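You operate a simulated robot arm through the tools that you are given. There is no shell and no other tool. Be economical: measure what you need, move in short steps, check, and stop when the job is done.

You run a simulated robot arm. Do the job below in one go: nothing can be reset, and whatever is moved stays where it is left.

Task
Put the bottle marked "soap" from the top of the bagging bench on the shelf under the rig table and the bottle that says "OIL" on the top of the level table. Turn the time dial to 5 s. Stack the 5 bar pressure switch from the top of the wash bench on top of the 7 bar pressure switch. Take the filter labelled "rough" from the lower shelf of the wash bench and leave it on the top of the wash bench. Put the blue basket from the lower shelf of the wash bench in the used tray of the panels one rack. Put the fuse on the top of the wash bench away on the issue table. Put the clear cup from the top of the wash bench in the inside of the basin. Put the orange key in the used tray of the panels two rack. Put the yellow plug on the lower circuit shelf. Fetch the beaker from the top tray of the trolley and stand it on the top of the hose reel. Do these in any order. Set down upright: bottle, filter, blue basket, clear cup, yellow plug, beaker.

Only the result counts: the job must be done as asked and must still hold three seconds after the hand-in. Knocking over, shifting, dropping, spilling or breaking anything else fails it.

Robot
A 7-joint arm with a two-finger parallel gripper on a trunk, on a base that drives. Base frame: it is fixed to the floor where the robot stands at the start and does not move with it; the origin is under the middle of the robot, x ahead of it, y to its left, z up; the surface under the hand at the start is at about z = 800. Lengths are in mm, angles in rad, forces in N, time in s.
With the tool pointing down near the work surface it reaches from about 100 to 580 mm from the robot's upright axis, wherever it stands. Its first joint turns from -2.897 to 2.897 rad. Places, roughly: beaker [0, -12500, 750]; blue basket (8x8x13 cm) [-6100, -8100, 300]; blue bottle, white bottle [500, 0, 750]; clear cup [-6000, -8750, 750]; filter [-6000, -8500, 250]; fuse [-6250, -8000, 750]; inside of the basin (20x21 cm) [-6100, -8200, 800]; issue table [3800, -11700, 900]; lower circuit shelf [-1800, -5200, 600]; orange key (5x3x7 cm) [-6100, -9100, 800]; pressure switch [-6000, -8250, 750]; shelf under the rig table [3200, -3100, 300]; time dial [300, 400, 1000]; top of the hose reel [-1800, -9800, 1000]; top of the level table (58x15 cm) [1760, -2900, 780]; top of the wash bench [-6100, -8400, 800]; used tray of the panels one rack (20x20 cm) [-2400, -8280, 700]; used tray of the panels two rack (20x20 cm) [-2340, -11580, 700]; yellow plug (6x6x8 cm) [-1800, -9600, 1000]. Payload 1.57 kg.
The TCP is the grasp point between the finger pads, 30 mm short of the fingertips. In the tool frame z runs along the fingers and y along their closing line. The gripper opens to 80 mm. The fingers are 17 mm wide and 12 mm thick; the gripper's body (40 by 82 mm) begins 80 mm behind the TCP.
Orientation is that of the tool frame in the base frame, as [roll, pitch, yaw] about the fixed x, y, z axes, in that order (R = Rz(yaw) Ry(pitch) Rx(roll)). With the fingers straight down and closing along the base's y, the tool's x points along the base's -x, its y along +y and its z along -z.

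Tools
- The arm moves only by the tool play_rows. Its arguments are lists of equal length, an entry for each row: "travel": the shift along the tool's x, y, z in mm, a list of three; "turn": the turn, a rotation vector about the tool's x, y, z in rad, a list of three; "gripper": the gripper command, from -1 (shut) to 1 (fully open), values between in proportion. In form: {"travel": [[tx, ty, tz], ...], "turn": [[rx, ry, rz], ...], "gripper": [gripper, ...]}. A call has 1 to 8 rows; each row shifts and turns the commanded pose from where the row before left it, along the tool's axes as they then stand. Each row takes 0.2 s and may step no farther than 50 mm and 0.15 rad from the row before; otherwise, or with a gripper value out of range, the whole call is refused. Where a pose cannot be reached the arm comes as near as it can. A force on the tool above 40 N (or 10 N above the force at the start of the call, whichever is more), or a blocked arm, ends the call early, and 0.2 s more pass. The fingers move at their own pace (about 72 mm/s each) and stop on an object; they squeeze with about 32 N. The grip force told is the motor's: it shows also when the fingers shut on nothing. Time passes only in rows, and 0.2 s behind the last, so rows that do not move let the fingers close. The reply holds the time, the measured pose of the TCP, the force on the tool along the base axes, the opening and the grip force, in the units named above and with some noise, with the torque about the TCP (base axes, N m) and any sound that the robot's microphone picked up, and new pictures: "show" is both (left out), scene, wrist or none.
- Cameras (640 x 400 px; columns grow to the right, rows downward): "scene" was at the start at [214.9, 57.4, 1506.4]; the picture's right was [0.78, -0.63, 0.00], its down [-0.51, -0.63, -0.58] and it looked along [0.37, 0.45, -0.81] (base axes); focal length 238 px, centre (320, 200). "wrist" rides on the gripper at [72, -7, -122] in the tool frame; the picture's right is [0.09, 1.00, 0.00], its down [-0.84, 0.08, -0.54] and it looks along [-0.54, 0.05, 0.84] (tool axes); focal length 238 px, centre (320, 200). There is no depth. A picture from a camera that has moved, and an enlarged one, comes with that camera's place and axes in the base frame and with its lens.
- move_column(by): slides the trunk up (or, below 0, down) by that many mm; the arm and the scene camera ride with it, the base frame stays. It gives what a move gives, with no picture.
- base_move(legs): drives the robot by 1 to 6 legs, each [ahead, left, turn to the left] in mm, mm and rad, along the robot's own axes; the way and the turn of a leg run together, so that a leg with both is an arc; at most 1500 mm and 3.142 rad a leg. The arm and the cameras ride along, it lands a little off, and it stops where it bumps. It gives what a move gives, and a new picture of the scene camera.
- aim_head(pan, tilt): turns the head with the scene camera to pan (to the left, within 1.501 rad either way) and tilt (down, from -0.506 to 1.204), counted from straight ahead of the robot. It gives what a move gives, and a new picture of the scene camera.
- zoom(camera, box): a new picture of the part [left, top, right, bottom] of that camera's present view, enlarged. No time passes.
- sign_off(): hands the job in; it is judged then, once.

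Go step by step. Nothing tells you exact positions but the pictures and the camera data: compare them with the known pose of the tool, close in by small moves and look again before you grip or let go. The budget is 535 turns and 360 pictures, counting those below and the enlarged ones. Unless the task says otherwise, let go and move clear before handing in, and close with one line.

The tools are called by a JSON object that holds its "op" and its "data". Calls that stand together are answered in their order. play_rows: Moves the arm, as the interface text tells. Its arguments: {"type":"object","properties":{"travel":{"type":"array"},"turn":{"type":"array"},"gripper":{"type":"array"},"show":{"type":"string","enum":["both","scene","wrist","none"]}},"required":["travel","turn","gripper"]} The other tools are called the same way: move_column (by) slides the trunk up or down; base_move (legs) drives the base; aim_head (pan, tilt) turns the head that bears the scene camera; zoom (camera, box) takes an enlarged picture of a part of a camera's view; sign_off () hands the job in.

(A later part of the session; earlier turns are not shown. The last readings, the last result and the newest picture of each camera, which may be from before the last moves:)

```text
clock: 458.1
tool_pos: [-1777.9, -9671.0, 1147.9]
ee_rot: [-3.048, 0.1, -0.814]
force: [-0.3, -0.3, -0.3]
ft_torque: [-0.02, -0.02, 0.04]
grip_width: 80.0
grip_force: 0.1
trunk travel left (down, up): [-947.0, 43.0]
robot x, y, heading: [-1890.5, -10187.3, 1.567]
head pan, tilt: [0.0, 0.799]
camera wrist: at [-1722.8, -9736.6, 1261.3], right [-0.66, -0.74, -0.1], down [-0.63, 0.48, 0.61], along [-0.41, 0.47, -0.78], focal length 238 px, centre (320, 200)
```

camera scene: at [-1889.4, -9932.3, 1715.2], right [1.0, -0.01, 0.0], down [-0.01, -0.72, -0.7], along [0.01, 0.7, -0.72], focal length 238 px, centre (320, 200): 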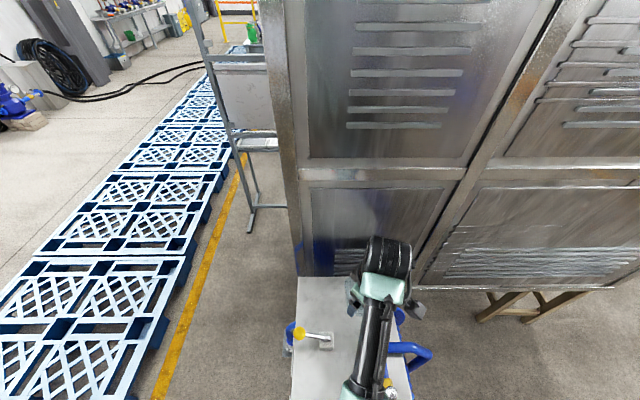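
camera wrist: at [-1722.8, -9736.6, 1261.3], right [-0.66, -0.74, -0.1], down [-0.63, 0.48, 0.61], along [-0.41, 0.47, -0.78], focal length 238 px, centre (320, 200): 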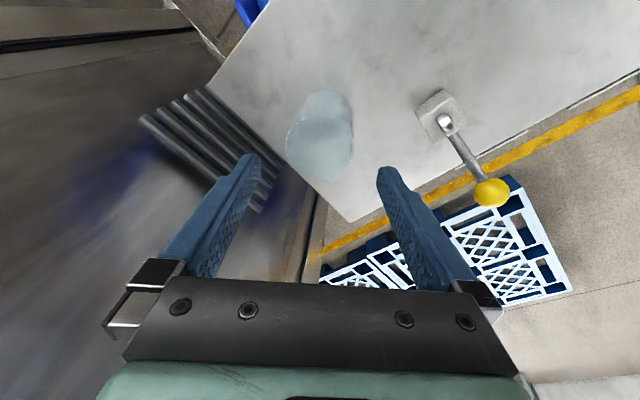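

{"op": "play_rows", "data": {"travel": [[0, 0, -30], [0, 0, 0], [0, 0, 0], [0, 0, 0], [0, 0, 0]], "turn": [[0, 0, 0.15], [0, 0, 0.15], [0, 0, 0.15], [0, 0, 0.15], [0, 0, 0.15]], "gripper": [1, 1, 1, 1, 1], "show": "none"}}

{"op": "base_move", "data": {"legs": [[-400, 0, 0], [0, 0, 1.577], [1300, 0, 0], [1200, 0, 0]]}}

{"op": "aim_head", "data": {"pan": -0.7, "tilt": 0.35}}

```text
clock: 459.3
tool_pos: [-1778.5, -9675.0, 1176.9]
ee_rot: [3.14, 0.141, -1.57]
force: [-0.1, -1.0, 0.2]
ft_torque: [0.0, 0.0, 0.01]
grip_width: 79.8
grip_force: 0.0
trunk travel left (down, up): [-947.0, 43.0]
robot x, y, heading: [-1891.2, -10180.2, 1.566]
head pan, tilt: [0.0, 0.799]
```

```text
clock: 477.2
tool_pos: [-4848.1, -10476.3, 1175.7]
ee_rot: [-3.141, 0.14, 0.01]
force: [0.0, 0.1, 0.4]
ft_torque: [0.0, 0.03, -0.02]
grip_width: 80.0
grip_force: 0.0
trunk travel left (down, up): [-947.0, 43.0]
robot x, y, heading: [-4341.5, -10583.2, 3.143]
head pan, tilt: [0.0, 0.799]
camera scene: at [-4590.0, -10582.7, 1715.2], right [0.0, 1.0, 0.0], down [0.72, 0.0, -0.7], along [-0.7, 0.0, -0.72], focal length 238 px, centre (320, 200)
```

scene: 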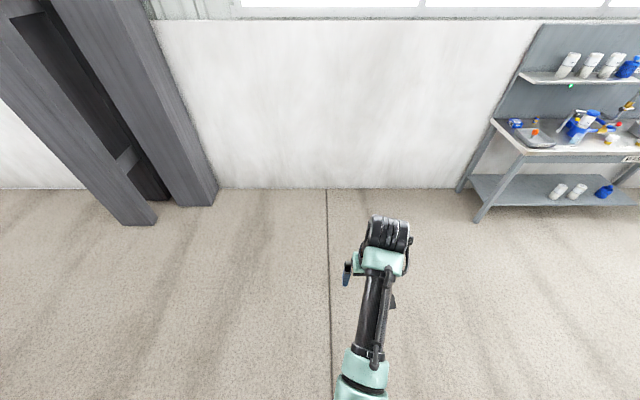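

```text
clock: 478.2
tool_pos: [-4847.9, -10476.0, 1176.8]
ee_rot: [3.141, 0.14, 0.009]
force: [0.7, -0.4, 0.7]
ft_torque: [-0.02, -0.04, -0.01]
grip_width: 80.2
grip_force: 0.0
trunk travel left (down, up): [-947.0, 43.0]
robot x, y, heading: [-4337.5, -10586.4, 3.142]
head pan, tilt: [-0.7, 0.351]
camera scene: at [-4580.8, -10522.9, 1754.7], right [0.65, 0.76, 0.0], down [0.26, -0.22, -0.94], along [-0.72, 0.61, -0.34], focal length 238 px, centre (320, 200)
```

scene: 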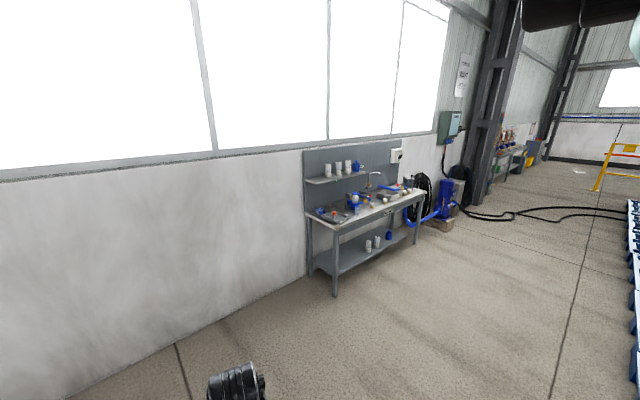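

{"op": "base_move", "data": {"legs": [[600, 0, 0], [0, -1300, 0], [0, -750, 0]]}}

{"op": "aim_head", "data": {"pan": 0.0, "tilt": 0.6}}

```text
clock: 491.6
tool_pos: [-5426.0, -8383.4, 1177.2]
ee_rot: [3.14, 0.139, -0.004]
force: [0.4, 0.0, 0.2]
ft_torque: [-0.01, -0.02, 0.0]
grip_width: 79.8
grip_force: 0.1
trunk travel left (down, up): [-947.0, 43.0]
robot x, y, heading: [-4918.9, -8498.5, 3.127]
head pan, tilt: [-0.7, 0.351]
camera scene: at [-5158.8, -8434.9, 1754.8], right [0.65, 0.76, 0.0], down [0.26, -0.22, -0.94], along [-0.71, 0.61, -0.34], focal length 238 px, centre (320, 200)
```

scene: 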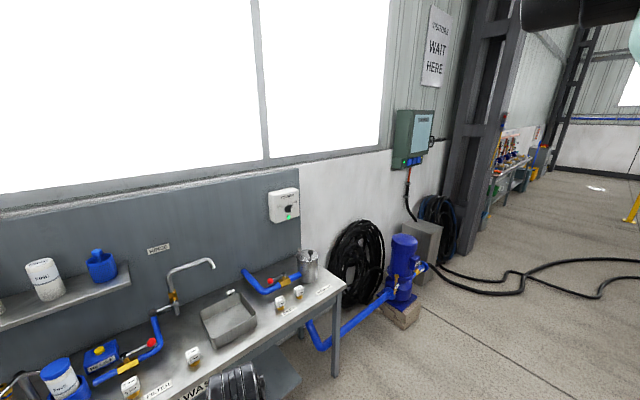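

```text
clock: 492.7
tool_pos: [-5426.5, -8384.1, 1175.9]
ee_rot: [-3.141, 0.139, -0.004]
force: [0.5, 0.4, 0.9]
ft_torque: [-0.02, 0.02, 0.01]
grip_width: 80.0
grip_force: 0.1
trunk travel left (down, up): [-947.0, 43.0]
robot x, y, heading: [-4916.5, -8496.6, 3.129]
head pan, tilt: [0.0, 0.6]
camera scene: at [-5176.8, -8494.2, 1732.0], right [0.01, 1.0, 0.0], down [0.56, -0.01, -0.83], along [-0.83, 0.01, -0.56], focal length 238 px, centre (320, 200)
```

scene: 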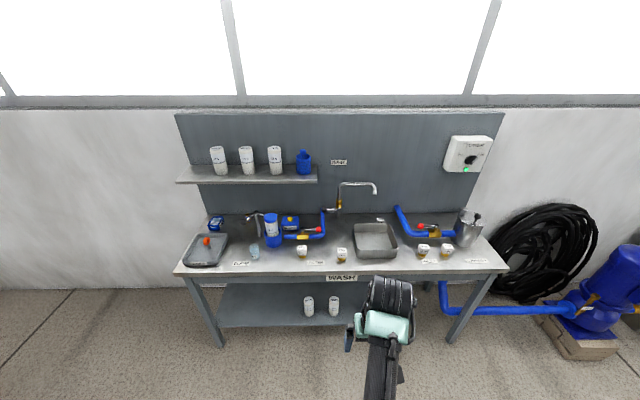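

{"op": "zoom", "data": {"camera": "scene", "box": [170, 200, 350, 330]}}

{"op": "zoom", "data": {"camera": "scene", "box": [330, 190, 510, 320]}}

```text
3.08 times, centred on (260, 265) of scene
camera zoom: at [-5176.8, -8494.2, 1732.0], right [0.01, 1.0, 0.0], down [0.56, -0.01, -0.83], along [-0.83, 0.01, -0.56], focal length 733 px, centre (505, 0)
```

zoom: 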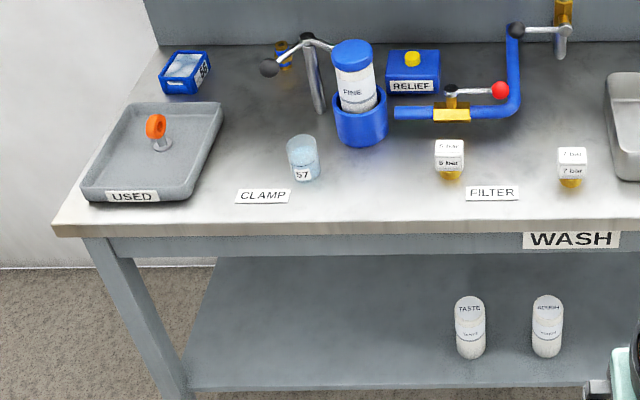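

```text
3.08 times, centred on (420, 255) of scene
camera zoom: at [-5176.8, -8494.2, 1732.0], right [0.01, 1.0, 0.0], down [0.56, -0.01, -0.83], along [-0.83, 0.01, -0.56], focal length 733 px, centre (12, 31)
```

zoom: 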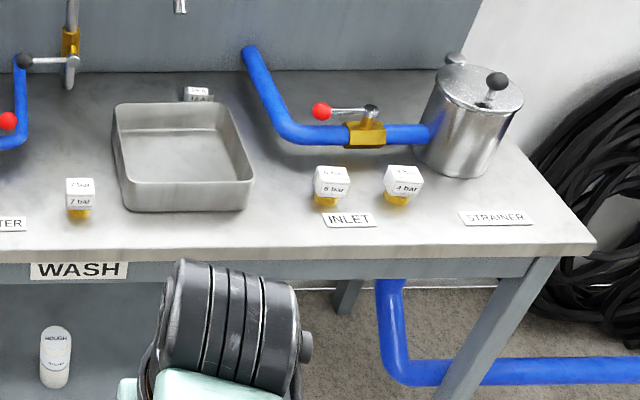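

{"op": "play_rows", "data": {"travel": [[0, 0, 0], [0, 0, 0]], "turn": [[0, 0.139, 0], [0, 0, 0]], "gripper": [1, 1], "show": "none"}}

{"op": "base_move", "data": {"legs": [[600, 0, 0]]}}

{"op": "aim_head", "data": {"pan": 0.0, "tilt": 0.8}}

```text
clock: 493.3
tool_pos: [-5425.8, -8384.1, 1178.1]
ee_rot: [-3.141, 0.0, -0.005]
force: [-0.1, 0.1, 0.1]
ft_torque: [0.0, 0.01, 0.04]
grip_width: 79.9
grip_force: 0.0
trunk travel left (down, up): [-947.0, 43.0]
robot x, y, heading: [-4915.7, -8498.7, 3.128]
head pan, tilt: [0.0, 0.6]
```

```text
clock: 496.7
tool_pos: [-6042.1, -8373.1, 1176.8]
ee_rot: [-3.14, 0.002, -0.008]
force: [0.0, 0.6, 0.4]
ft_torque: [-0.04, -0.01, -0.04]
grip_width: 80.0
grip_force: 0.0
trunk travel left (down, up): [-947.0, 43.0]
robot x, y, heading: [-5534.1, -8487.3, 3.128]
head pan, tilt: [0.0, 0.6]
camera scene: at [-5794.4, -8483.6, 1732.1], right [0.02, 1.0, 0.0], down [0.56, -0.01, -0.83], along [-0.83, 0.01, -0.56], focal length 238 px, centre (320, 200)
```

scene: 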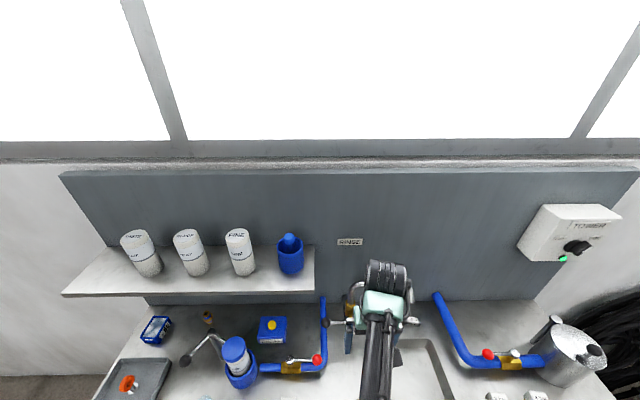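

```text
clock: 497.5
tool_pos: [-6044.3, -8372.3, 1176.7]
ee_rot: [-3.141, 0.0, -0.006]
force: [-0.1, -0.1, 0.6]
ft_torque: [0.03, 0.0, -0.01]
grip_width: 80.1
grip_force: 0.0
trunk travel left (down, up): [-947.0, 43.0]
robot x, y, heading: [-5537.0, -8492.3, 3.129]
head pan, tilt: [0.0, 0.799]
camera scene: at [-5787.6, -8483.7, 1715.1], right [0.02, 1.0, 0.0], down [0.72, -0.01, -0.7], along [-0.7, 0.01, -0.72], focal length 238 px, centre (320, 200)
```

scene: 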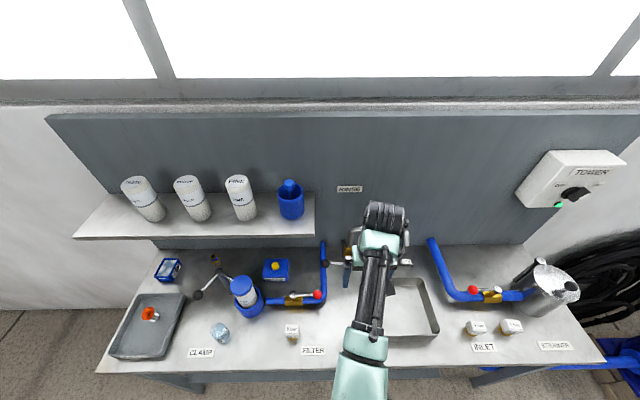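

{"op": "play_rows", "data": {"travel": [[0, 45, 0], [0, 45, 0], [0, 45, 0], [0, 45, 20], [2, 22, 40], [0, 0, 45]], "turn": [[0, 0, 0], [0, 0, 0], [0, 0, 0], [0, 0, 0], [0, 0, 0], [0, 0, 0]], "gripper": [1, 1, 1, 1, 1, 1], "show": "wrist"}}

```text
clock: 498.9
tool_pos: [-6042.0, -8574.9, 1069.9]
ee_rot: [3.14, 0.0, -0.007]
force: [-0.1, 0.4, -0.7]
ft_torque: [0.0, -0.03, 0.0]
grip_width: 80.1
grip_force: 0.0
trunk travel left (down, up): [-947.0, 43.0]
robot x, y, heading: [-5538.0, -8489.3, 3.12]
head pan, tilt: [0.0, 0.799]
camera wrist: at [-5968.1, -8569.6, 1191.7], right [0.09, -1.0, 0.0], down [-0.84, -0.07, 0.54], along [-0.54, -0.05, -0.84], focal length 238 px, centre (320, 200)
```

wrist: 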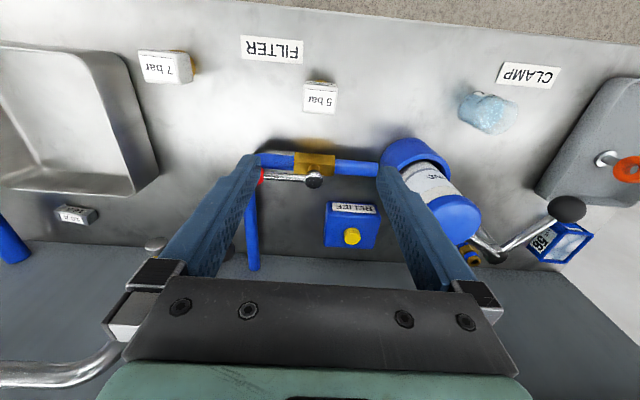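

{"op": "play_rows", "data": {"travel": [[12, 0, 45], [12, 0, 45], [0, 0, 45], [0, 0, 0]], "turn": [[0, 0, 0], [0, 0, 0], [0, 0, 0], [0, 0, 0]], "gripper": [1, 1, 1, 1], "show": "wrist"}}

```text
clock: 499.9
tool_pos: [-6018.1, -8576.3, 936.9]
ee_rot: [-3.139, 0.0, -0.005]
force: [1.2, 0.9, -1.2]
ft_torque: [0.03, -0.01, -0.02]
grip_width: 80.0
grip_force: 0.1
trunk travel left (down, up): [-947.0, 43.0]
robot x, y, heading: [-5534.5, -8489.9, 3.123]
head pan, tilt: [0.0, 0.799]
camera wrist: at [-5944.7, -8570.5, 1058.7], right [0.09, -1.0, 0.0], down [-0.84, -0.07, 0.54], along [-0.54, -0.05, -0.84], focal length 238 px, centre (320, 200)
```

wrist: 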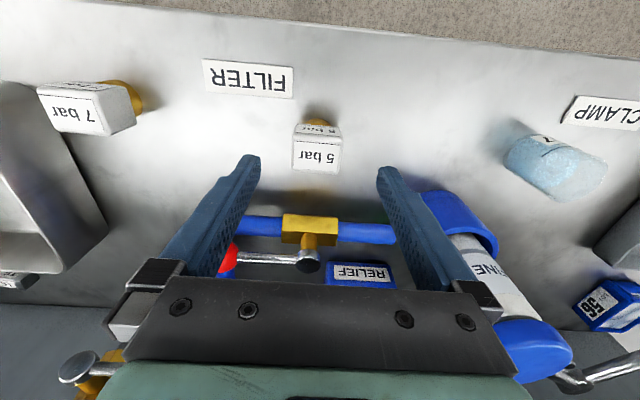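

{"op": "play_rows", "data": {"travel": [[-9, 0, 40], [0, 0, 46], [0, 0, 0]], "turn": [[0, 0, 0], [0, 0, 0], [0, 0, 0]], "gripper": [1, 1, 1], "show": "wrist"}}

```text
clock: 500.7
tool_pos: [-6003.7, -8565.6, 908.4]
ee_rot: [3.141, -0.001, -0.007]
force: [-0.1, -0.6, 0.0]
ft_torque: [-0.01, -0.01, 0.01]
grip_width: 80.1
grip_force: 0.0
out of reach, approached as far as the arm can: row 1, 2
trunk travel left (down, up): [-947.0, 43.0]
robot x, y, heading: [-5536.3, -8491.3, 3.127]
head pan, tilt: [0.0, 0.799]
camera wrist: at [-5929.8, -8560.5, 1030.8], right [0.09, -1.0, 0.0], down [-0.84, -0.07, 0.54], along [-0.54, -0.05, -0.84], focal length 238 px, centre (320, 200)
```

wrist: 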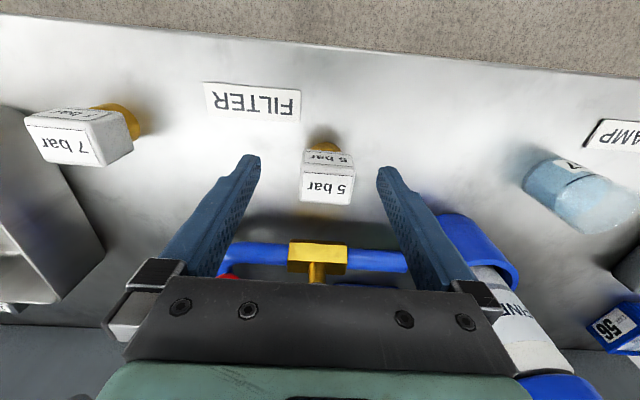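

{"op": "play_rows", "data": {"travel": [[-15, 10, -50], [-8, 0, -50], [0, 0, -50], [0, 0, 0]], "turn": [[0, 0, 0], [0, 0, 0], [0, 0, 0], [0, 0, 0]], "gripper": [1, 1, 1, 1], "show": "none"}}

{"op": "move_column", "data": {"by": -150}}

{"op": "zoom", "data": {"camera": "wrist", "box": [160, 60, 480, 260]}}

```text
refused: row 1 steps farther than a row can; nothing moved
```

```text
clock: 501.7
tool_pos: [-6001.4, -8564.5, 830.6]
ee_rot: [3.141, -0.013, -0.008]
force: [11.1, 4.0, 26.0]
ft_torque: [-0.76, -0.11, 0.23]
grip_width: 79.3
grip_force: 0.0
trunk travel left (down, up): [-863.0, 127.0]
robot x, y, heading: [-5538.3, -8488.1, 3.12]
head pan, tilt: [0.0, 0.799]
stopped: the force on the tool passed its limit at 131 N (the readings are from after the stop); the commanded pose is now the measured one
```

```text
2.00 times, centred on (320, 160) of wrist
camera zoom: at [-5930.5, -8560.5, 952.8], right [0.09, -1.0, 0.0], down [-0.85, -0.07, 0.53], along [-0.53, -0.05, -0.85], focal length 477 px, centre (320, 280)
```

zoom: 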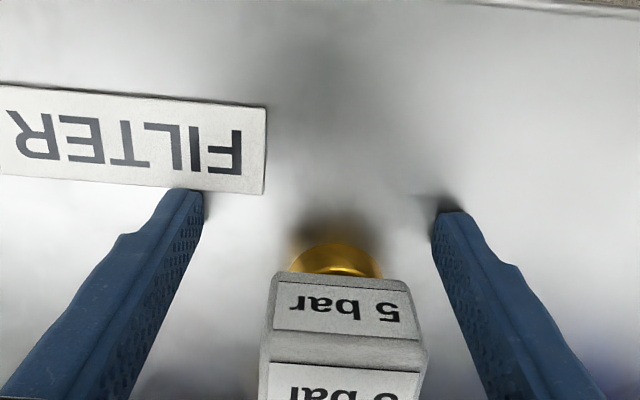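

{"op": "play_rows", "data": {"travel": [[0, 0, -30], [0, 0, -30], [0, 0, 0]], "turn": [[0, 0, 0], [0, 0, 0], [0, 0, 0]], "gripper": [1, 1, 1], "show": "wrist"}}

```text
clock: 502.5
tool_pos: [-6032.1, -8570.8, 863.3]
ee_rot: [-3.141, -0.013, -0.006]
force: [0.1, -0.6, -0.7]
ft_torque: [-0.01, -0.01, -0.02]
grip_width: 80.1
grip_force: 0.1
out of reach, approached as far as the arm can: row 1, 2
trunk travel left (down, up): [-863.0, 127.0]
robot x, y, heading: [-5536.5, -8487.9, 3.128]
head pan, tilt: [0.0, 0.799]
camera wrist: at [-5961.8, -8566.2, 985.4], right [0.09, -1.0, 0.0], down [-0.84, -0.07, 0.53], along [-0.53, -0.05, -0.85], focal length 238 px, centre (320, 200)
```

wrist: 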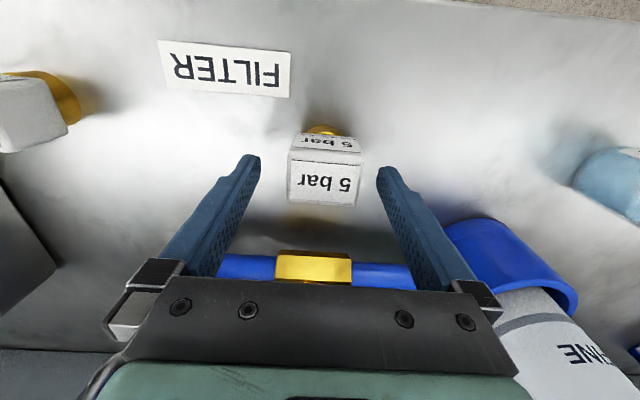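

{"op": "play_rows", "data": {"travel": [[10, 3, 0], [0, 0, 15], [0, 0, 0]], "turn": [[0, 0, 0], [0, 0, 0], [0, 0, 0]], "gripper": [1, 1, 1], "show": "wrist"}}

```text
clock: 503.3
tool_pos: [-6021.3, -8573.5, 847.0]
ee_rot: [-3.141, -0.014, -0.006]
force: [-1.1, -0.6, -0.2]
ft_torque: [0.0, -0.02, 0.01]
grip_width: 80.3
grip_force: 0.1
out of reach, approached as far as the arm can: row 1, 2
trunk travel left (down, up): [-863.0, 127.0]
robot x, y, heading: [-5530.8, -8488.4, 3.124]
head pan, tilt: [0.0, 0.799]
camera wrist: at [-5950.4, -8568.4, 971.5], right [0.09, -1.0, 0.0], down [-0.84, -0.07, 0.53], along [-0.53, -0.05, -0.85], focal length 238 px, centre (320, 200)
```

wrist: 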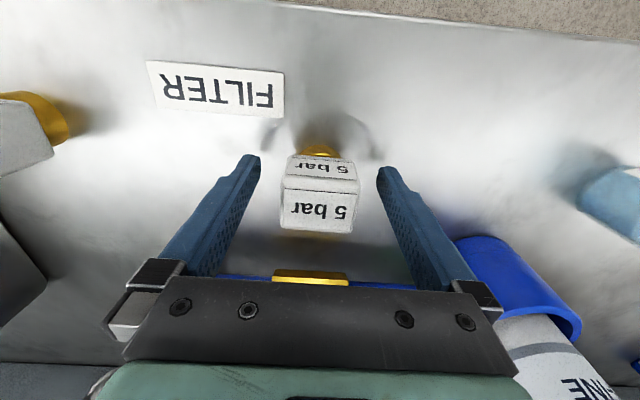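

{"op": "play_rows", "data": {"travel": [[0, 0, 0], [0, 0, 0], [0, 0, 0], [0, 0, 0]], "turn": [[0, 0, 0], [0, 0, 0], [0, 0, 0], [0, 0, 0]], "gripper": [0.2, -0.4, -0.4, -0.4], "show": "none"}}

```text
clock: 504.3
tool_pos: [-6022.1, -8573.3, 847.9]
ee_rot: [3.141, -0.011, -0.006]
force: [0.9, 0.1, 0.4]
ft_torque: [-0.01, -0.03, 0.01]
grip_width: 45.8
grip_force: 32.1
trunk travel left (down, up): [-863.0, 127.0]
robot x, y, heading: [-5540.3, -8491.3, 3.122]
head pan, tilt: [0.0, 0.799]
```

{"op": "move_column", "data": {"by": 90}}

{"op": "play_rows", "data": {"travel": [[0, -40, 0], [0, -40, 0], [0, -40, 0], [0, 0, 0]], "turn": [[0, 0, 0], [0, 0, 0], [0, 0, 0], [0, 0, 0]], "gripper": [-0.4, -0.4, -0.4, -0.4], "show": "wrist"}}

```text
clock: 505.6
tool_pos: [-6021.0, -8573.0, 938.0]
ee_rot: [3.141, -0.011, -0.008]
force: [0.4, 0.0, -1.6]
ft_torque: [0.0, 0.02, -0.02]
grip_width: 45.5
grip_force: 32.0
trunk travel left (down, up): [-953.0, 37.0]
robot x, y, heading: [-5536.6, -8489.4, 3.125]
head pan, tilt: [0.0, 0.799]
```

```text
clock: 506.6
tool_pos: [-6023.4, -8452.4, 935.0]
ee_rot: [-3.14, -0.013, -0.005]
force: [-0.8, 0.4, -0.8]
ft_torque: [-0.01, -0.02, -0.02]
grip_width: 45.7
grip_force: 32.0
out of reach, approached as far as the arm can: row 1
trunk travel left (down, up): [-953.0, 37.0]
robot x, y, heading: [-5536.7, -8491.6, 3.125]
head pan, tilt: [0.0, 0.799]
camera wrist: at [-5952.2, -8447.5, 1058.2], right [0.09, -1.0, 0.0], down [-0.84, -0.07, 0.53], along [-0.53, -0.05, -0.85], focal length 238 px, centre (320, 200)
```

wrist: 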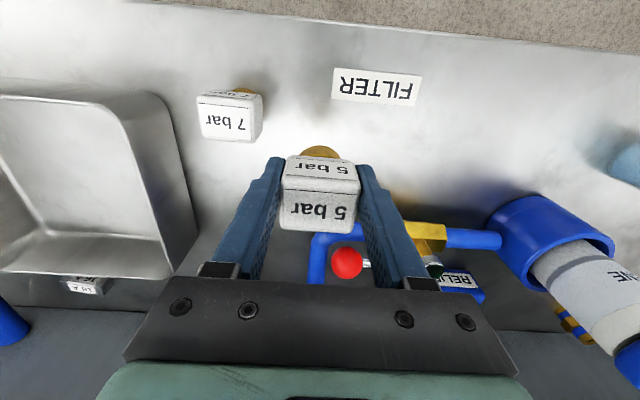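

{"op": "play_rows", "data": {"travel": [[9, -37, 0], [9, -37, 0], [0, 0, 0]], "turn": [[0, 0, 0], [0, 0, 0], [0, 0, 0]], "gripper": [-0.4, -0.4, -0.4], "show": "wrist"}}

```text
clock: 507.4
tool_pos: [-6008.8, -8377.5, 933.7]
ee_rot: [-3.14, -0.014, -0.005]
force: [0.1, -0.9, -1.2]
ft_torque: [-0.02, -0.01, -0.02]
grip_width: 45.8
grip_force: 31.8
out of reach, approached as far as the arm can: row 1
trunk travel left (down, up): [-953.0, 37.0]
robot x, y, heading: [-5535.3, -8488.2, 3.121]
head pan, tilt: [0.0, 0.799]
camera wrist: at [-5937.1, -8372.5, 1056.1], right [0.09, -1.0, 0.0], down [-0.84, -0.07, 0.53], along [-0.53, -0.05, -0.85], focal length 238 px, centre (320, 200)
```

wrist: 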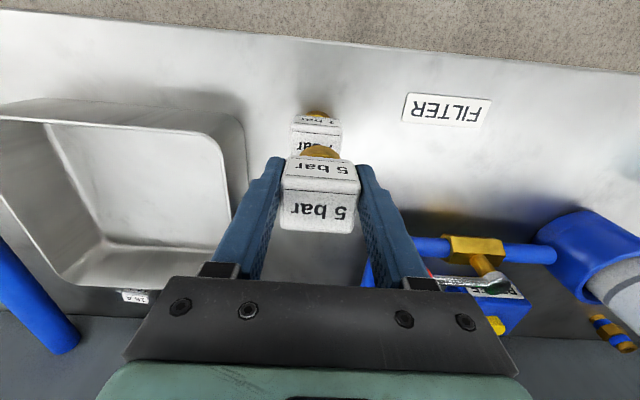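

{"op": "zoom", "data": {"camera": "wrist", "box": [260, 90, 380, 240]}}

```text
2.67 times, centred on (320, 165) of wrist
camera zoom: at [-5937.1, -8372.5, 1056.1], right [0.09, -1.0, 0.0], down [-0.84, -0.07, 0.53], along [-0.53, -0.05, -0.85], focal length 636 px, centre (320, 293)
```

zoom: 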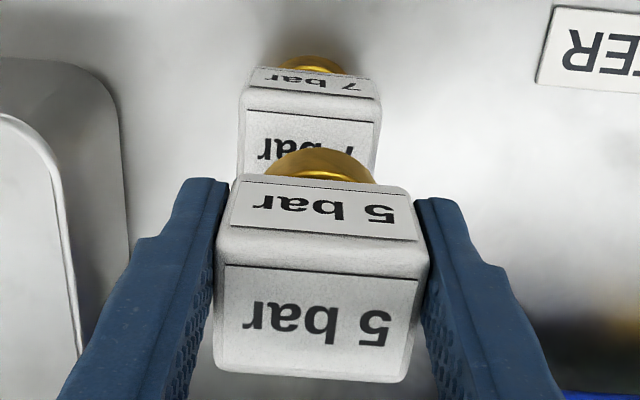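

{"op": "play_rows", "data": {"travel": [[3, -3, 0], [0, 0, 15], [0, 0, 0]], "turn": [[0, 0, 0], [0, 0, 0], [0, 0, 0]], "gripper": [-0.4, -0.4, -0.4], "show": "none"}}

{"op": "zoom", "data": {"camera": "wrist", "box": [260, 90, 380, 240]}}

```text
clock: 508.1
tool_pos: [-5999.9, -8376.3, 924.8]
ee_rot: [3.141, -0.01, -0.006]
force: [0.7, 0.2, -2.0]
ft_torque: [0.02, 0.0, 0.01]
grip_width: 45.8
grip_force: 31.9
out of reach, approached as far as the arm can: row 1, 2
trunk travel left (down, up): [-953.0, 37.0]
robot x, y, heading: [-5535.9, -8492.1, 3.123]
head pan, tilt: [0.0, 0.799]
```

```text
2.67 times, centred on (320, 165) of wrist
camera zoom: at [-5929.1, -8370.7, 1046.8], right [0.09, -1.0, 0.0], down [-0.84, -0.07, 0.53], along [-0.53, -0.05, -0.85], focal length 636 px, centre (320, 293)
```

zoom: 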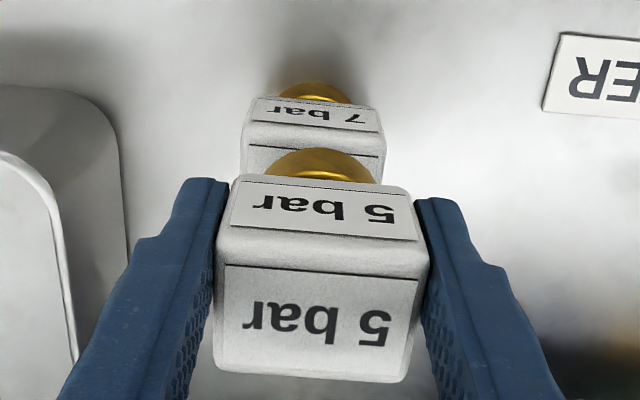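

{"op": "play_rows", "data": {"travel": [[0, 0, -20], [-6, 0, -15], [0, 0, 0]], "turn": [[0, 0, 0], [0, 0, 0], [0, 0, 0]], "gripper": [-0.4, -0.4, -0.4], "show": "none"}}

```text
clock: 508.9
tool_pos: [-6020.7, -8372.3, 947.0]
ee_rot: [3.14, -0.013, -0.008]
force: [0.9, 0.0, -1.8]
ft_torque: [-0.03, 0.01, -0.01]
grip_width: 46.0
grip_force: 32.4
out of reach, approached as far as the arm can: row 1, 2
trunk travel left (down, up): [-953.0, 37.0]
robot x, y, heading: [-5537.7, -8490.8, 3.125]
head pan, tilt: [0.0, 0.799]
```

{"op": "play_rows", "data": {"travel": [[0, 0, -40], [0, 0, -40], [0, 0, 0]], "turn": [[0, 0, 0], [0, 0, 0], [0, 0, 0]], "gripper": [-0.4, -0.4, -0.4], "show": "none"}}

```text
clock: 509.8
tool_pos: [-6058.6, -8362.6, 995.3]
ee_rot: [-3.141, -0.016, -0.006]
force: [0.4, -0.5, -1.1]
ft_torque: [0.01, -0.03, -0.01]
grip_width: 45.7
grip_force: 32.1
out of reach, approached as far as the arm can: row 1, 2
trunk travel left (down, up): [-953.0, 37.0]
robot x, y, heading: [-5536.0, -8490.7, 3.126]
head pan, tilt: [0.0, 0.799]
```

{"op": "play_rows", "data": {"travel": [[40, 0, 0], [20, 0, 0], [0, 0, 0]], "turn": [[0, 0, 0], [0, 0, 0], [0, 0, 0]], "gripper": [-0.4, -0.4, -0.4], "show": "none"}}

```text
clock: 510.6
tool_pos: [-6033.8, -8352.3, 967.9]
ee_rot: [3.141, -0.013, -0.007]
force: [0.1, 0.1, -1.0]
ft_torque: [0.01, 0.0, 0.0]
grip_width: 45.7
grip_force: 32.7
out of reach, approached as far as the arm can: row 1, 2
trunk travel left (down, up): [-953.0, 37.0]
robot x, y, heading: [-5536.0, -8489.1, 3.12]
head pan, tilt: [0.0, 0.799]
```

{"op": "play_rows", "data": {"travel": [[45, 0, 0], [45, 0, 0], [30, 0, 0], [0, 0, 0]], "turn": [[0, 0, 0], [0, 0, 0], [0, 0, 0], [0, 0, 0]], "gripper": [-0.4, -0.4, -0.4, -0.4], "show": "none"}}

```text
clock: 511.6
tool_pos: [-5968.5, -8332.8, 910.2]
ee_rot: [3.14, -0.014, -0.008]
force: [-0.5, -1.1, -1.6]
ft_torque: [-0.01, 0.03, -0.01]
grip_width: 45.5
grip_force: 31.7
out of reach, approached as far as the arm can: row 1, 2, 3
trunk travel left (down, up): [-953.0, 37.0]
robot x, y, heading: [-5534.9, -8487.5, 3.125]
head pan, tilt: [0.0, 0.799]
```

{"op": "play_rows", "data": {"travel": [[0, 0, 0], [0, 0, 0], [0, 0, 0], [0, 0, 0]], "turn": [[0, -0.12, 0], [0, -0.12, 0], [0, -0.12, 0], [0, 0, 0]], "gripper": [-0.4, -0.4, -0.4, -0.4], "show": "scene"}}

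```text
clock: 512.5
tool_pos: [-5983.2, -8326.7, 886.2]
ee_rot: [3.134, 0.349, -0.012]
force: [25.2, 0.2, 47.4]
ft_torque: [-1.52, -0.23, 0.22]
grip_width: 45.7
grip_force: 31.6
out of reach, approached as far as the arm can: row 1, 2, 3
trunk travel left (down, up): [-953.0, 37.0]
robot x, y, heading: [-5536.3, -8489.1, 3.124]
head pan, tilt: [0.0, 0.799]
stopped in row 4: the force on the tool passed its limit at 52 N (the readings are from after the stop); the commanded pose is now the measured one
camera scene: at [-5778.1, -8485.8, 1723.5], right [0.02, 1.0, 0.0], down [0.71, -0.01, -0.7], along [-0.7, 0.01, -0.71], focal length 238 px, centre (320, 200)
```

scene: 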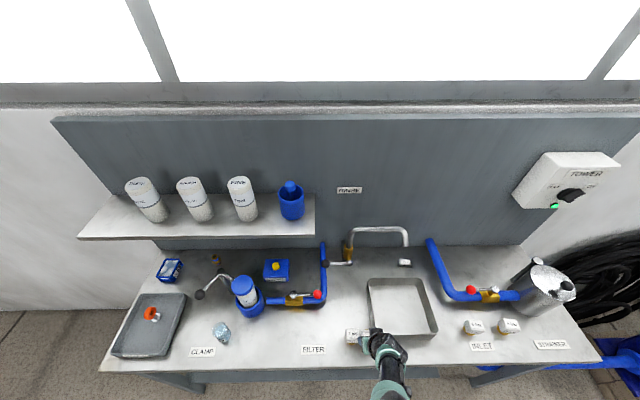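

{"op": "play_rows", "data": {"travel": [[-3.5, 0, -9.4], [-10.3, 0, -28], [-13.7, 0, -37], [0, 0, 0]], "turn": [[0, 0, 0], [0, 0, 0], [0, 0, 0], [0, 0, 0]], "gripper": [-0.4, -0.4, -0.4, -0.4], "show": "both"}}

```text
clock: 513.2
tool_pos: [-5984.3, -8323.5, 886.5]
ee_rot: [3.102, 0.284, -0.02]
force: [3.3, 2.8, -1.9]
ft_torque: [-0.21, 0.18, 0.07]
grip_width: 45.6
grip_force: 31.9
out of reach, approached as far as the arm can: row 1, 2, 3
trunk travel left (down, up): [-953.0, 37.0]
robot x, y, heading: [-5535.6, -8487.4, 3.118]
head pan, tilt: [0.0, 0.799]
stopped in row 3: the force on the tool passed its limit at 69 N (the readings are from after the stop); the commanded pose is now the measured one
camera scene: at [-5786.8, -8482.8, 1720.9], right [0.02, 1.0, 0.0], down [0.72, -0.01, -0.7], along [-0.7, 0.01, -0.72], focal length 238 px, centre (320, 200)
camera wrist: at [-5879.6, -8316.6, 983.5], right [0.08, -1.0, 0.01], down [-0.65, -0.04, 0.76], along [-0.75, -0.07, -0.65], focal length 238 px, centre (320, 200)
```

scene: 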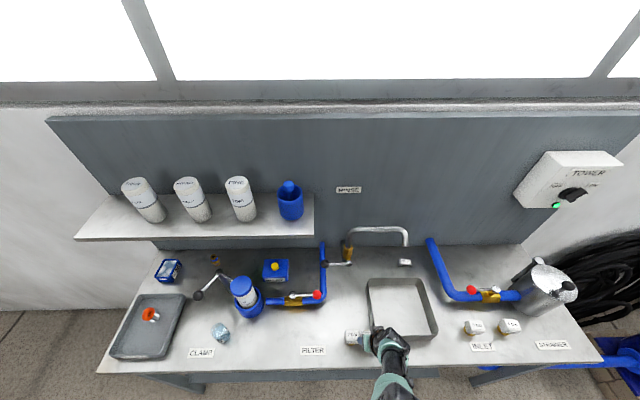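
wrist: 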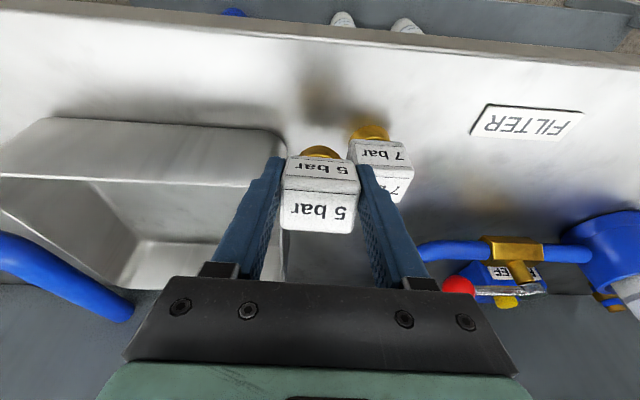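

{"op": "move_column", "data": {"by": 36}}

```text
clock: 514.0
tool_pos: [-5985.3, -8326.2, 923.7]
ee_rot: [3.102, 0.287, -0.017]
force: [0.0, -0.7, -0.8]
ft_torque: [0.0, -0.02, -0.04]
grip_width: 45.8
grip_force: 31.9
trunk travel left (down, up): [-989.0, 1.0]
robot x, y, heading: [-5536.2, -8486.4, 3.125]
head pan, tilt: [0.0, 0.799]
```

{"op": "base_move", "data": {"legs": [[-350, 0, 0]]}}

{"op": "zoom", "data": {"camera": "wrist", "box": [0, 0, 640, 400]}}

```text
clock: 516.3
tool_pos: [-5646.7, -8331.1, 924.3]
ee_rot: [3.105, 0.288, -0.017]
force: [0.0, -0.8, -2.3]
ft_torque: [0.02, -0.03, 0.03]
grip_width: 46.0
grip_force: 31.9
trunk travel left (down, up): [-989.0, 1.0]
robot x, y, heading: [-5193.0, -8499.0, 3.122]
head pan, tilt: [0.0, 0.799]
camera scene: at [-5447.4, -8489.6, 1757.0], right [0.02, 1.0, 0.0], down [0.72, -0.01, -0.7], along [-0.7, 0.01, -0.72], focal length 238 px, centre (320, 200)
```

scene: 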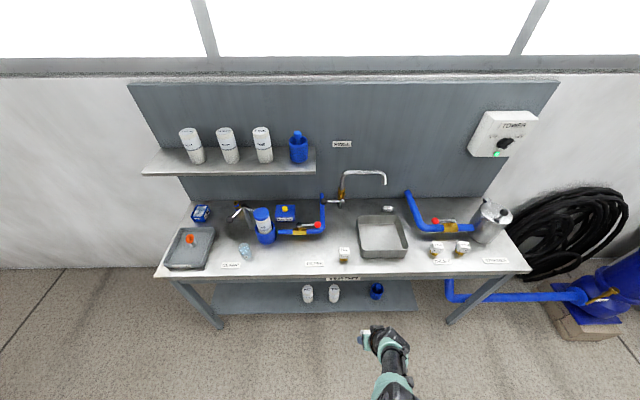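

```text
1.00 times, centred on (320, 200) of wrist (not enlarged: the box is as wide or as high as the picture)
camera zoom: at [-5541.6, -8323.5, 1020.3], right [0.08, -1.0, 0.01], down [-0.65, -0.05, 0.76], along [-0.76, -0.07, -0.65], focal length 238 px, centre (320, 200)
```

zoom: 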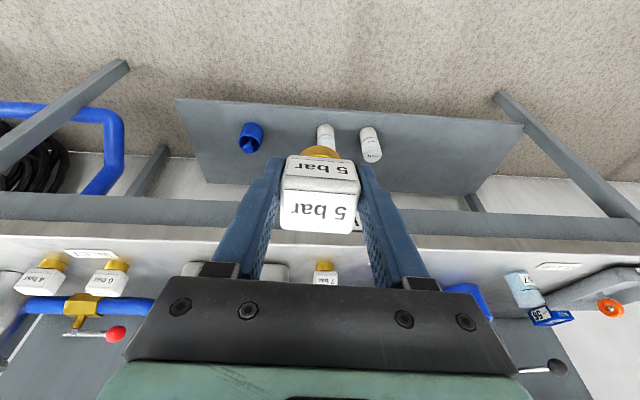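

{"op": "zoom", "data": {"camera": "scene", "box": [280, 190, 500, 310]}}

```text
2.91 times, centred on (390, 250) of scene
camera zoom: at [-5447.4, -8489.6, 1757.0], right [0.02, 1.0, 0.0], down [0.72, -0.01, -0.7], along [-0.7, 0.01, -0.72], focal length 693 px, centre (116, 54)
```

zoom: 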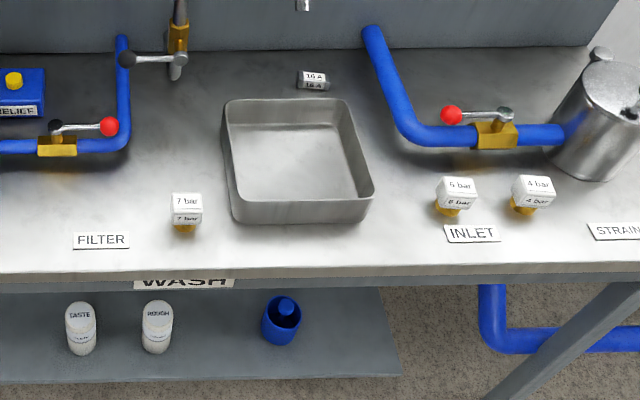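

{"op": "play_rows", "data": {"travel": [[-14, 0, -47], [-14, 0, -47], [0, 0, 0]], "turn": [[0, 0, 0], [0, 0, 0], [0, 0, 0]], "gripper": [-0.4, -0.4, -0.4], "show": "none"}}

```text
clock: 517.1
tool_pos: [-5690.8, -8304.0, 969.5]
ee_rot: [3.101, 0.286, -0.018]
force: [0.7, 0.2, -2.1]
ft_torque: [0.0, -0.03, -0.03]
grip_width: 45.9
grip_force: 32.0
out of reach, approached as far as the arm can: row 1, 2
trunk travel left (down, up): [-989.0, 1.0]
robot x, y, heading: [-5195.8, -8497.4, 3.124]
head pan, tilt: [0.0, 0.799]
```

{"op": "play_rows", "data": {"travel": [[0, 0, 0], [0, 0, 0], [0, 0, 0], [0, 0, 0], [0, 0, 0]], "turn": [[0, -0.15, 0], [0, -0.15, 0], [0, -0.15, 0], [0, -0.1, 0], [0, 0, 0]], "gripper": [-0.4, -0.4, -0.4, -0.4, -0.4], "show": "scene"}}

```text
clock: 518.3
tool_pos: [-5703.8, -8303.0, 969.7]
ee_rot: [3.084, 0.841, -0.05]
force: [0.0, 0.8, -1.7]
ft_torque: [-0.03, -0.04, -0.02]
grip_width: 45.6
grip_force: 31.9
out of reach, approached as far as the arm can: row 1, 2, 4
trunk travel left (down, up): [-989.0, 1.0]
robot x, y, heading: [-5194.9, -8495.5, 3.125]
head pan, tilt: [0.0, 0.799]
camera scene: at [-5446.7, -8489.5, 1757.2], right [0.02, 1.0, 0.0], down [0.72, -0.01, -0.7], along [-0.7, 0.01, -0.72], focal length 238 px, centre (320, 200)
```

scene: 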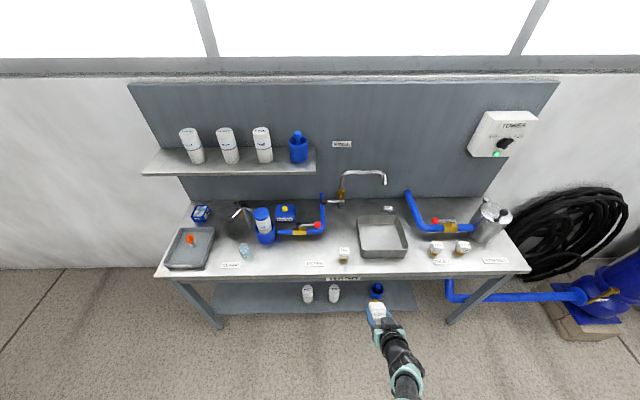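

{"op": "play_rows", "data": {"travel": [[-9, 0, -35], [-9, 0, -35], [-9, 0, -35], [-9, 0, -35], [0, 45, 0], [0, 45, 0], [0, 45, 0], [0, 45, 0]], "turn": [[0, 0, 0], [0, 0, 0], [0, 0, 0], [0, 0, 0], [0, 0, 0], [0, 0, 0], [0, 0, 0], [0, 0, 0]], "gripper": [-0.4, -0.4, -0.4, -0.4, -0.4, -0.4, -0.4, -0.4], "show": "none"}}

```text
clock: 520.1
tool_pos: [-5710.4, -8422.7, 942.1]
ee_rot: [3.09, 0.835, -0.045]
force: [-0.1, 0.2, -1.6]
ft_torque: [0.01, -0.06, 0.01]
grip_width: 45.6
grip_force: 32.1
out of reach, approached as far as the arm can: row 1, 2, 3, 4, 5, 6, 7, 8
trunk travel left (down, up): [-989.0, 1.0]
robot x, y, heading: [-5193.9, -8496.0, 3.118]
head pan, tilt: [0.0, 0.799]
```

{"op": "base_move", "data": {"legs": [[-500, 0, 0]]}}

{"op": "play_rows", "data": {"travel": [[37, 0, 33], [37, 0, 33], [37, 0, 33], [37, 0, 33], [37, 0, 33], [37, 0, 33], [0, 0, 0]], "turn": [[0, 0, 0], [0, 0, 0], [0, 0, 0], [0, 0, 0], [0, 0, 0], [0, 0, 0], [0, 0, 0]], "gripper": [-0.4, -0.4, -0.4, -0.4, -0.4, -0.4, -0.4], "show": "scene"}}

```text
clock: 523.0
tool_pos: [-5207.6, -8428.1, 942.0]
ee_rot: [3.085, 0.834, -0.057]
force: [-0.3, -0.4, -1.3]
ft_torque: [0.01, -0.04, 0.0]
grip_width: 45.4
grip_force: 31.8
trunk travel left (down, up): [-989.0, 1.0]
robot x, y, heading: [-4694.2, -8506.9, 3.106]
head pan, tilt: [0.0, 0.799]
camera scene: at [-4945.7, -8499.4, 1757.1], right [0.03, 1.0, 0.0], down [0.72, -0.02, -0.7], along [-0.7, 0.02, -0.72], focal length 238 px, centre (320, 200)
```

scene: 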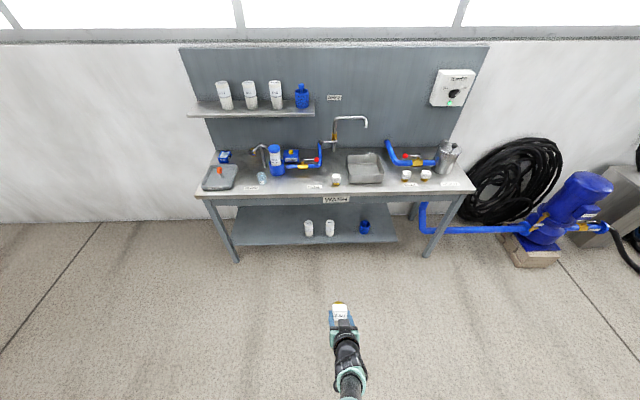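

```text
clock: 524.6
tool_pos: [-5199.7, -8444.2, 935.0]
ee_rot: [3.085, 0.837, -0.056]
force: [-0.5, 0.4, -1.8]
ft_torque: [0.0, -0.07, -0.01]
grip_width: 45.6
grip_force: 31.7
out of reach, approached as far as the arm can: row 1, 2, 3, 4, 5, 6
trunk travel left (down, up): [-989.0, 1.0]
robot x, y, heading: [-4694.7, -8507.5, 3.11]
head pan, tilt: [0.0, 0.799]
camera scene: at [-4945.1, -8499.2, 1757.2], right [0.03, 1.0, 0.0], down [0.72, -0.02, -0.7], along [-0.7, 0.02, -0.72], focal length 238 px, centre (320, 200)
```

scene: 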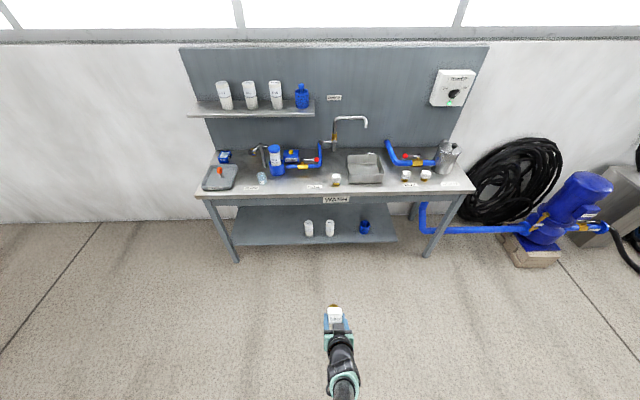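

{"op": "play_rows", "data": {"travel": [[-37, 0, -33], [-37, 0, -33], [-37, 0, -33], [-37, 0, -33], [-37, 0, -33], [-37, 0, -33], [-37, 0, -33], [-37, 0, -33]], "turn": [[0, 0, 0], [0, 0, 0], [0, 0, 0], [0, 0, 0], [0, 0, 0], [0, 0, 0], [0, 0, 0], [0, 0, 0]], "gripper": [-0.4, -0.4, -0.4, -0.4, -0.4, -0.4, -0.4, -0.4], "show": "none"}}

```text
clock: 526.4
tool_pos: [-5388.5, -8375.6, 1109.1]
ee_rot: [3.089, 0.836, -0.054]
force: [0.3, -0.7, -1.4]
ft_torque: [-0.02, -0.04, 0.01]
grip_width: 45.8
grip_force: 31.7
out of reach, approached as far as the arm can: row 1, 2, 3, 4, 5, 6, 7, 8
trunk travel left (down, up): [-989.0, 1.0]
robot x, y, heading: [-4693.3, -8508.2, 3.109]
head pan, tilt: [0.0, 0.799]
```

{"op": "play_rows", "data": {"travel": [[-12, -13, 44], [-12, -13, 44], [-12, -13, 44], [-12, -13, 44], [-12, -13, 44], [-12, -13, 44], [-12, -13, 44], [-12, -13, 44]], "turn": [[0, 0, 0], [0, 0, 0], [0, 0, 0], [0, 0, 0], [0, 0, 0], [0, 0, 0], [0, 0, 0], [0, 0, 0]], "gripper": [-0.4, -0.4, -0.4, -0.4, -0.4, -0.4, -0.4, -0.4], "show": "none"}}

{"op": "play_rows", "data": {"travel": [[-12, -13, 44], [-12, -13, 44], [-12, -13, 44], [0, 0, 0], [0, 0, 0], [0, 0, 0]], "turn": [[0, 0, 0], [0, 0, 0], [0, 0, 0], [0, 0, 0], [0, 0, 0], [0, 0, 0]], "gripper": [-0.4, -0.4, -0.4, -0.4, -0.4, -0.4], "show": "none"}}

```text
clock: 528.2
tool_pos: [-5392.9, -8372.5, 1114.7]
ee_rot: [3.084, 0.837, -0.056]
force: [-0.6, -0.4, -2.3]
ft_torque: [0.01, -0.01, -0.01]
grip_width: 45.6
grip_force: 32.1
out of reach, approached as far as the arm can: row 1, 2, 3, 4, 5, 6, 7, 8
trunk travel left (down, up): [-989.0, 1.0]
robot x, y, heading: [-4692.2, -8509.8, 3.113]
head pan, tilt: [0.0, 0.799]
```

```text
clock: 529.6
tool_pos: [-5392.6, -8372.7, 1114.5]
ee_rot: [3.086, 0.838, -0.058]
force: [-0.1, 0.6, -0.8]
ft_torque: [0.01, -0.03, 0.01]
grip_width: 45.6
grip_force: 31.0
out of reach, approached as far as the arm can: row 1, 2, 3
trunk travel left (down, up): [-989.0, 1.0]
robot x, y, heading: [-4692.4, -8508.6, 3.11]
head pan, tilt: [0.0, 0.799]
```

{"op": "play_rows", "data": {"travel": [[4, 0, -45], [4, 0, -45], [4, 0, -45], [4, 0, -45], [4, 0, -45], [4, 0, -45], [4, 0, -45], [0, 0, 0]], "turn": [[0, 0, 0], [0, 0, 0], [0, 0, 0], [0, 0, 0], [0, 0, 0], [0, 0, 0], [0, 0, 0], [0, 0, 0]], "gripper": [-0.4, -0.4, -0.4, -0.4, -0.4, -0.4, -0.4, -0.4], "show": "scene"}}

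```text
clock: 531.4
tool_pos: [-5374.5, -8293.6, 1136.5]
ee_rot: [3.086, 0.837, -0.056]
force: [-0.2, 0.1, -1.4]
ft_torque: [0.01, -0.03, 0.01]
grip_width: 46.0
grip_force: 31.4
out of reach, approached as far as the arm can: row 1, 2, 3, 4, 5, 6, 7
trunk travel left (down, up): [-989.0, 1.0]
robot x, y, heading: [-4696.1, -8506.1, 3.111]
head pan, tilt: [0.0, 0.799]
camera scene: at [-4945.1, -8499.5, 1757.2], right [0.03, 1.0, 0.0], down [0.72, -0.02, -0.7], along [-0.7, 0.02, -0.72], focal length 238 px, centre (320, 200)
```

scene: 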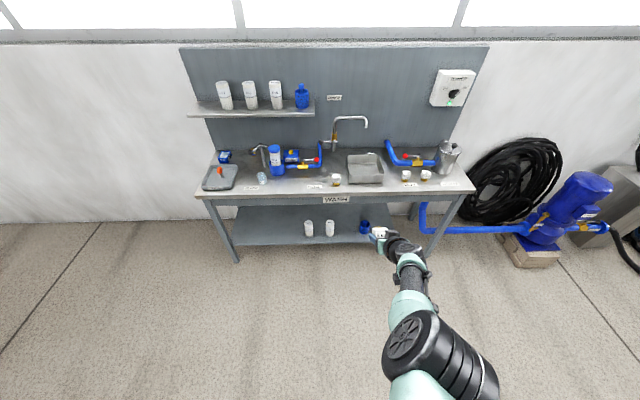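

{"op": "play_rows", "data": {"travel": [[0, 0, 49], [0, 0, 49], [0, 0, 49], [0, 0, 49], [0, 0, 49], [0, 0, 49], [0, 0, 49], [0, 0, 49]], "turn": [[0, 0, 0], [0, 0, 0], [0, 0, 0], [0, 0, 0], [0, 0, 0], [0, 0, 0], [0, 0, 0], [0, 0, 0]], "gripper": [-0.4, -0.4, -0.4, -0.4, -0.4, -0.4, -0.4, -0.4], "show": "none"}}

{"op": "play_rows", "data": {"travel": [[0, 0, -49], [0, 0, -49], [0, 0, -49], [0, 0, -49], [0, 0, -49], [0, 0, -49], [0, 0, -49], [0, 0, -49]], "turn": [[0, 0, 0], [0, 0, 0], [0, 0, 0], [0, 0, 0], [0, 0, 0], [0, 0, 0], [0, 0, 0], [0, 0, 0]], "gripper": [-0.4, -0.4, -0.4, -0.4, -0.4, -0.4, -0.4, -0.4], "show": "none"}}

```text
clock: 533.2
tool_pos: [-5379.6, -8342.1, 1110.0]
ee_rot: [3.086, 0.839, -0.053]
force: [-0.6, 0.3, -0.9]
ft_torque: [0.02, -0.06, 0.01]
grip_width: 45.4
grip_force: 31.7
out of reach, approached as far as the arm can: row 1, 2, 3, 4, 5, 6, 7, 8
trunk travel left (down, up): [-989.0, 1.0]
robot x, y, heading: [-4693.1, -8507.0, 3.107]
head pan, tilt: [0.0, 0.799]
```

```text
clock: 535.0
tool_pos: [-5357.6, -8220.4, 1170.4]
ee_rot: [3.085, 0.837, -0.056]
force: [0.1, -0.4, -1.7]
ft_torque: [0.04, 0.0, -0.01]
grip_width: 45.6
grip_force: 31.8
out of reach, approached as far as the arm can: row 1, 2, 3, 4, 5, 6, 7, 8
trunk travel left (down, up): [-989.0, 1.0]
robot x, y, heading: [-4695.9, -8509.6, 3.113]
head pan, tilt: [0.0, 0.799]
```

{"op": "play_rows", "data": {"travel": [[0, 0, 0], [0, 0, 0], [0, 0, 0], [0, 0, 0], [0, 0, 0]], "turn": [[0, 0, 0.15], [0, 0, 0.15], [0, 0, 0.15], [0, 0, 0.15], [0, 0, 0]], "gripper": [-0.4, -0.4, -0.4, -0.4, -0.4], "show": "none"}}

```text
clock: 536.2
tool_pos: [-5360.8, -8224.7, 1171.2]
ee_rot: [2.549, 0.632, -0.835]
force: [-0.3, -0.6, -1.0]
ft_torque: [-0.03, -0.07, 0.0]
grip_width: 45.5
grip_force: 32.1
trunk travel left (down, up): [-989.0, 1.0]
robot x, y, heading: [-4692.9, -8510.0, 3.111]
head pan, tilt: [0.0, 0.799]
```

{"op": "play_rows", "data": {"travel": [[0, 0, -45], [0, 0, -45], [0, 0, -45], [0, 0, -45]], "turn": [[0, 0, 0], [0, 0, 0], [0, 0, 0], [0, 0, 0]], "gripper": [-0.4, -0.4, -0.4, -0.4], "show": "none"}}

```text
clock: 537.2
tool_pos: [-5329.3, -8136.7, 1225.5]
ee_rot: [2.547, 0.633, -0.831]
force: [0.1, -0.4, -0.4]
ft_torque: [0.01, -0.02, 0.01]
grip_width: 45.7
grip_force: 31.9
out of reach, approached as far as the arm can: row 1, 2, 3, 4
trunk travel left (down, up): [-989.0, 1.0]
robot x, y, heading: [-4693.6, -8509.9, 3.116]
head pan, tilt: [0.0, 0.799]
```

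{"op": "play_rows", "data": {"travel": [[-18, -14, 44], [17, 13, -40], [-11, -8, 27], [17, 13, -40], [-7, -6, 18], [17, 13, -40], [-15, -11, 35], [17, 13, -40]], "turn": [[0, 0, 0], [0, 0, 0], [0, 0, 0], [0, 0, 0], [0, 0, 0], [0, 0, 0], [0, 0, 0], [0, 0, 0]], "gripper": [-0.4, -0.4, -0.4, -0.4, -0.4, -0.4, -0.4, -0.4], "show": "none"}}

```text
clock: 539.0
tool_pos: [-5264.5, -8187.7, 1267.4]
ee_rot: [2.549, 0.636, -0.834]
force: [-0.1, -0.3, -1.1]
ft_torque: [-0.04, -0.04, -0.03]
grip_width: 45.7
grip_force: 32.0
out of reach, approached as far as the arm can: row 1
trunk travel left (down, up): [-989.0, 1.0]
robot x, y, heading: [-4696.3, -8509.2, 3.111]
head pan, tilt: [0.0, 0.799]
```

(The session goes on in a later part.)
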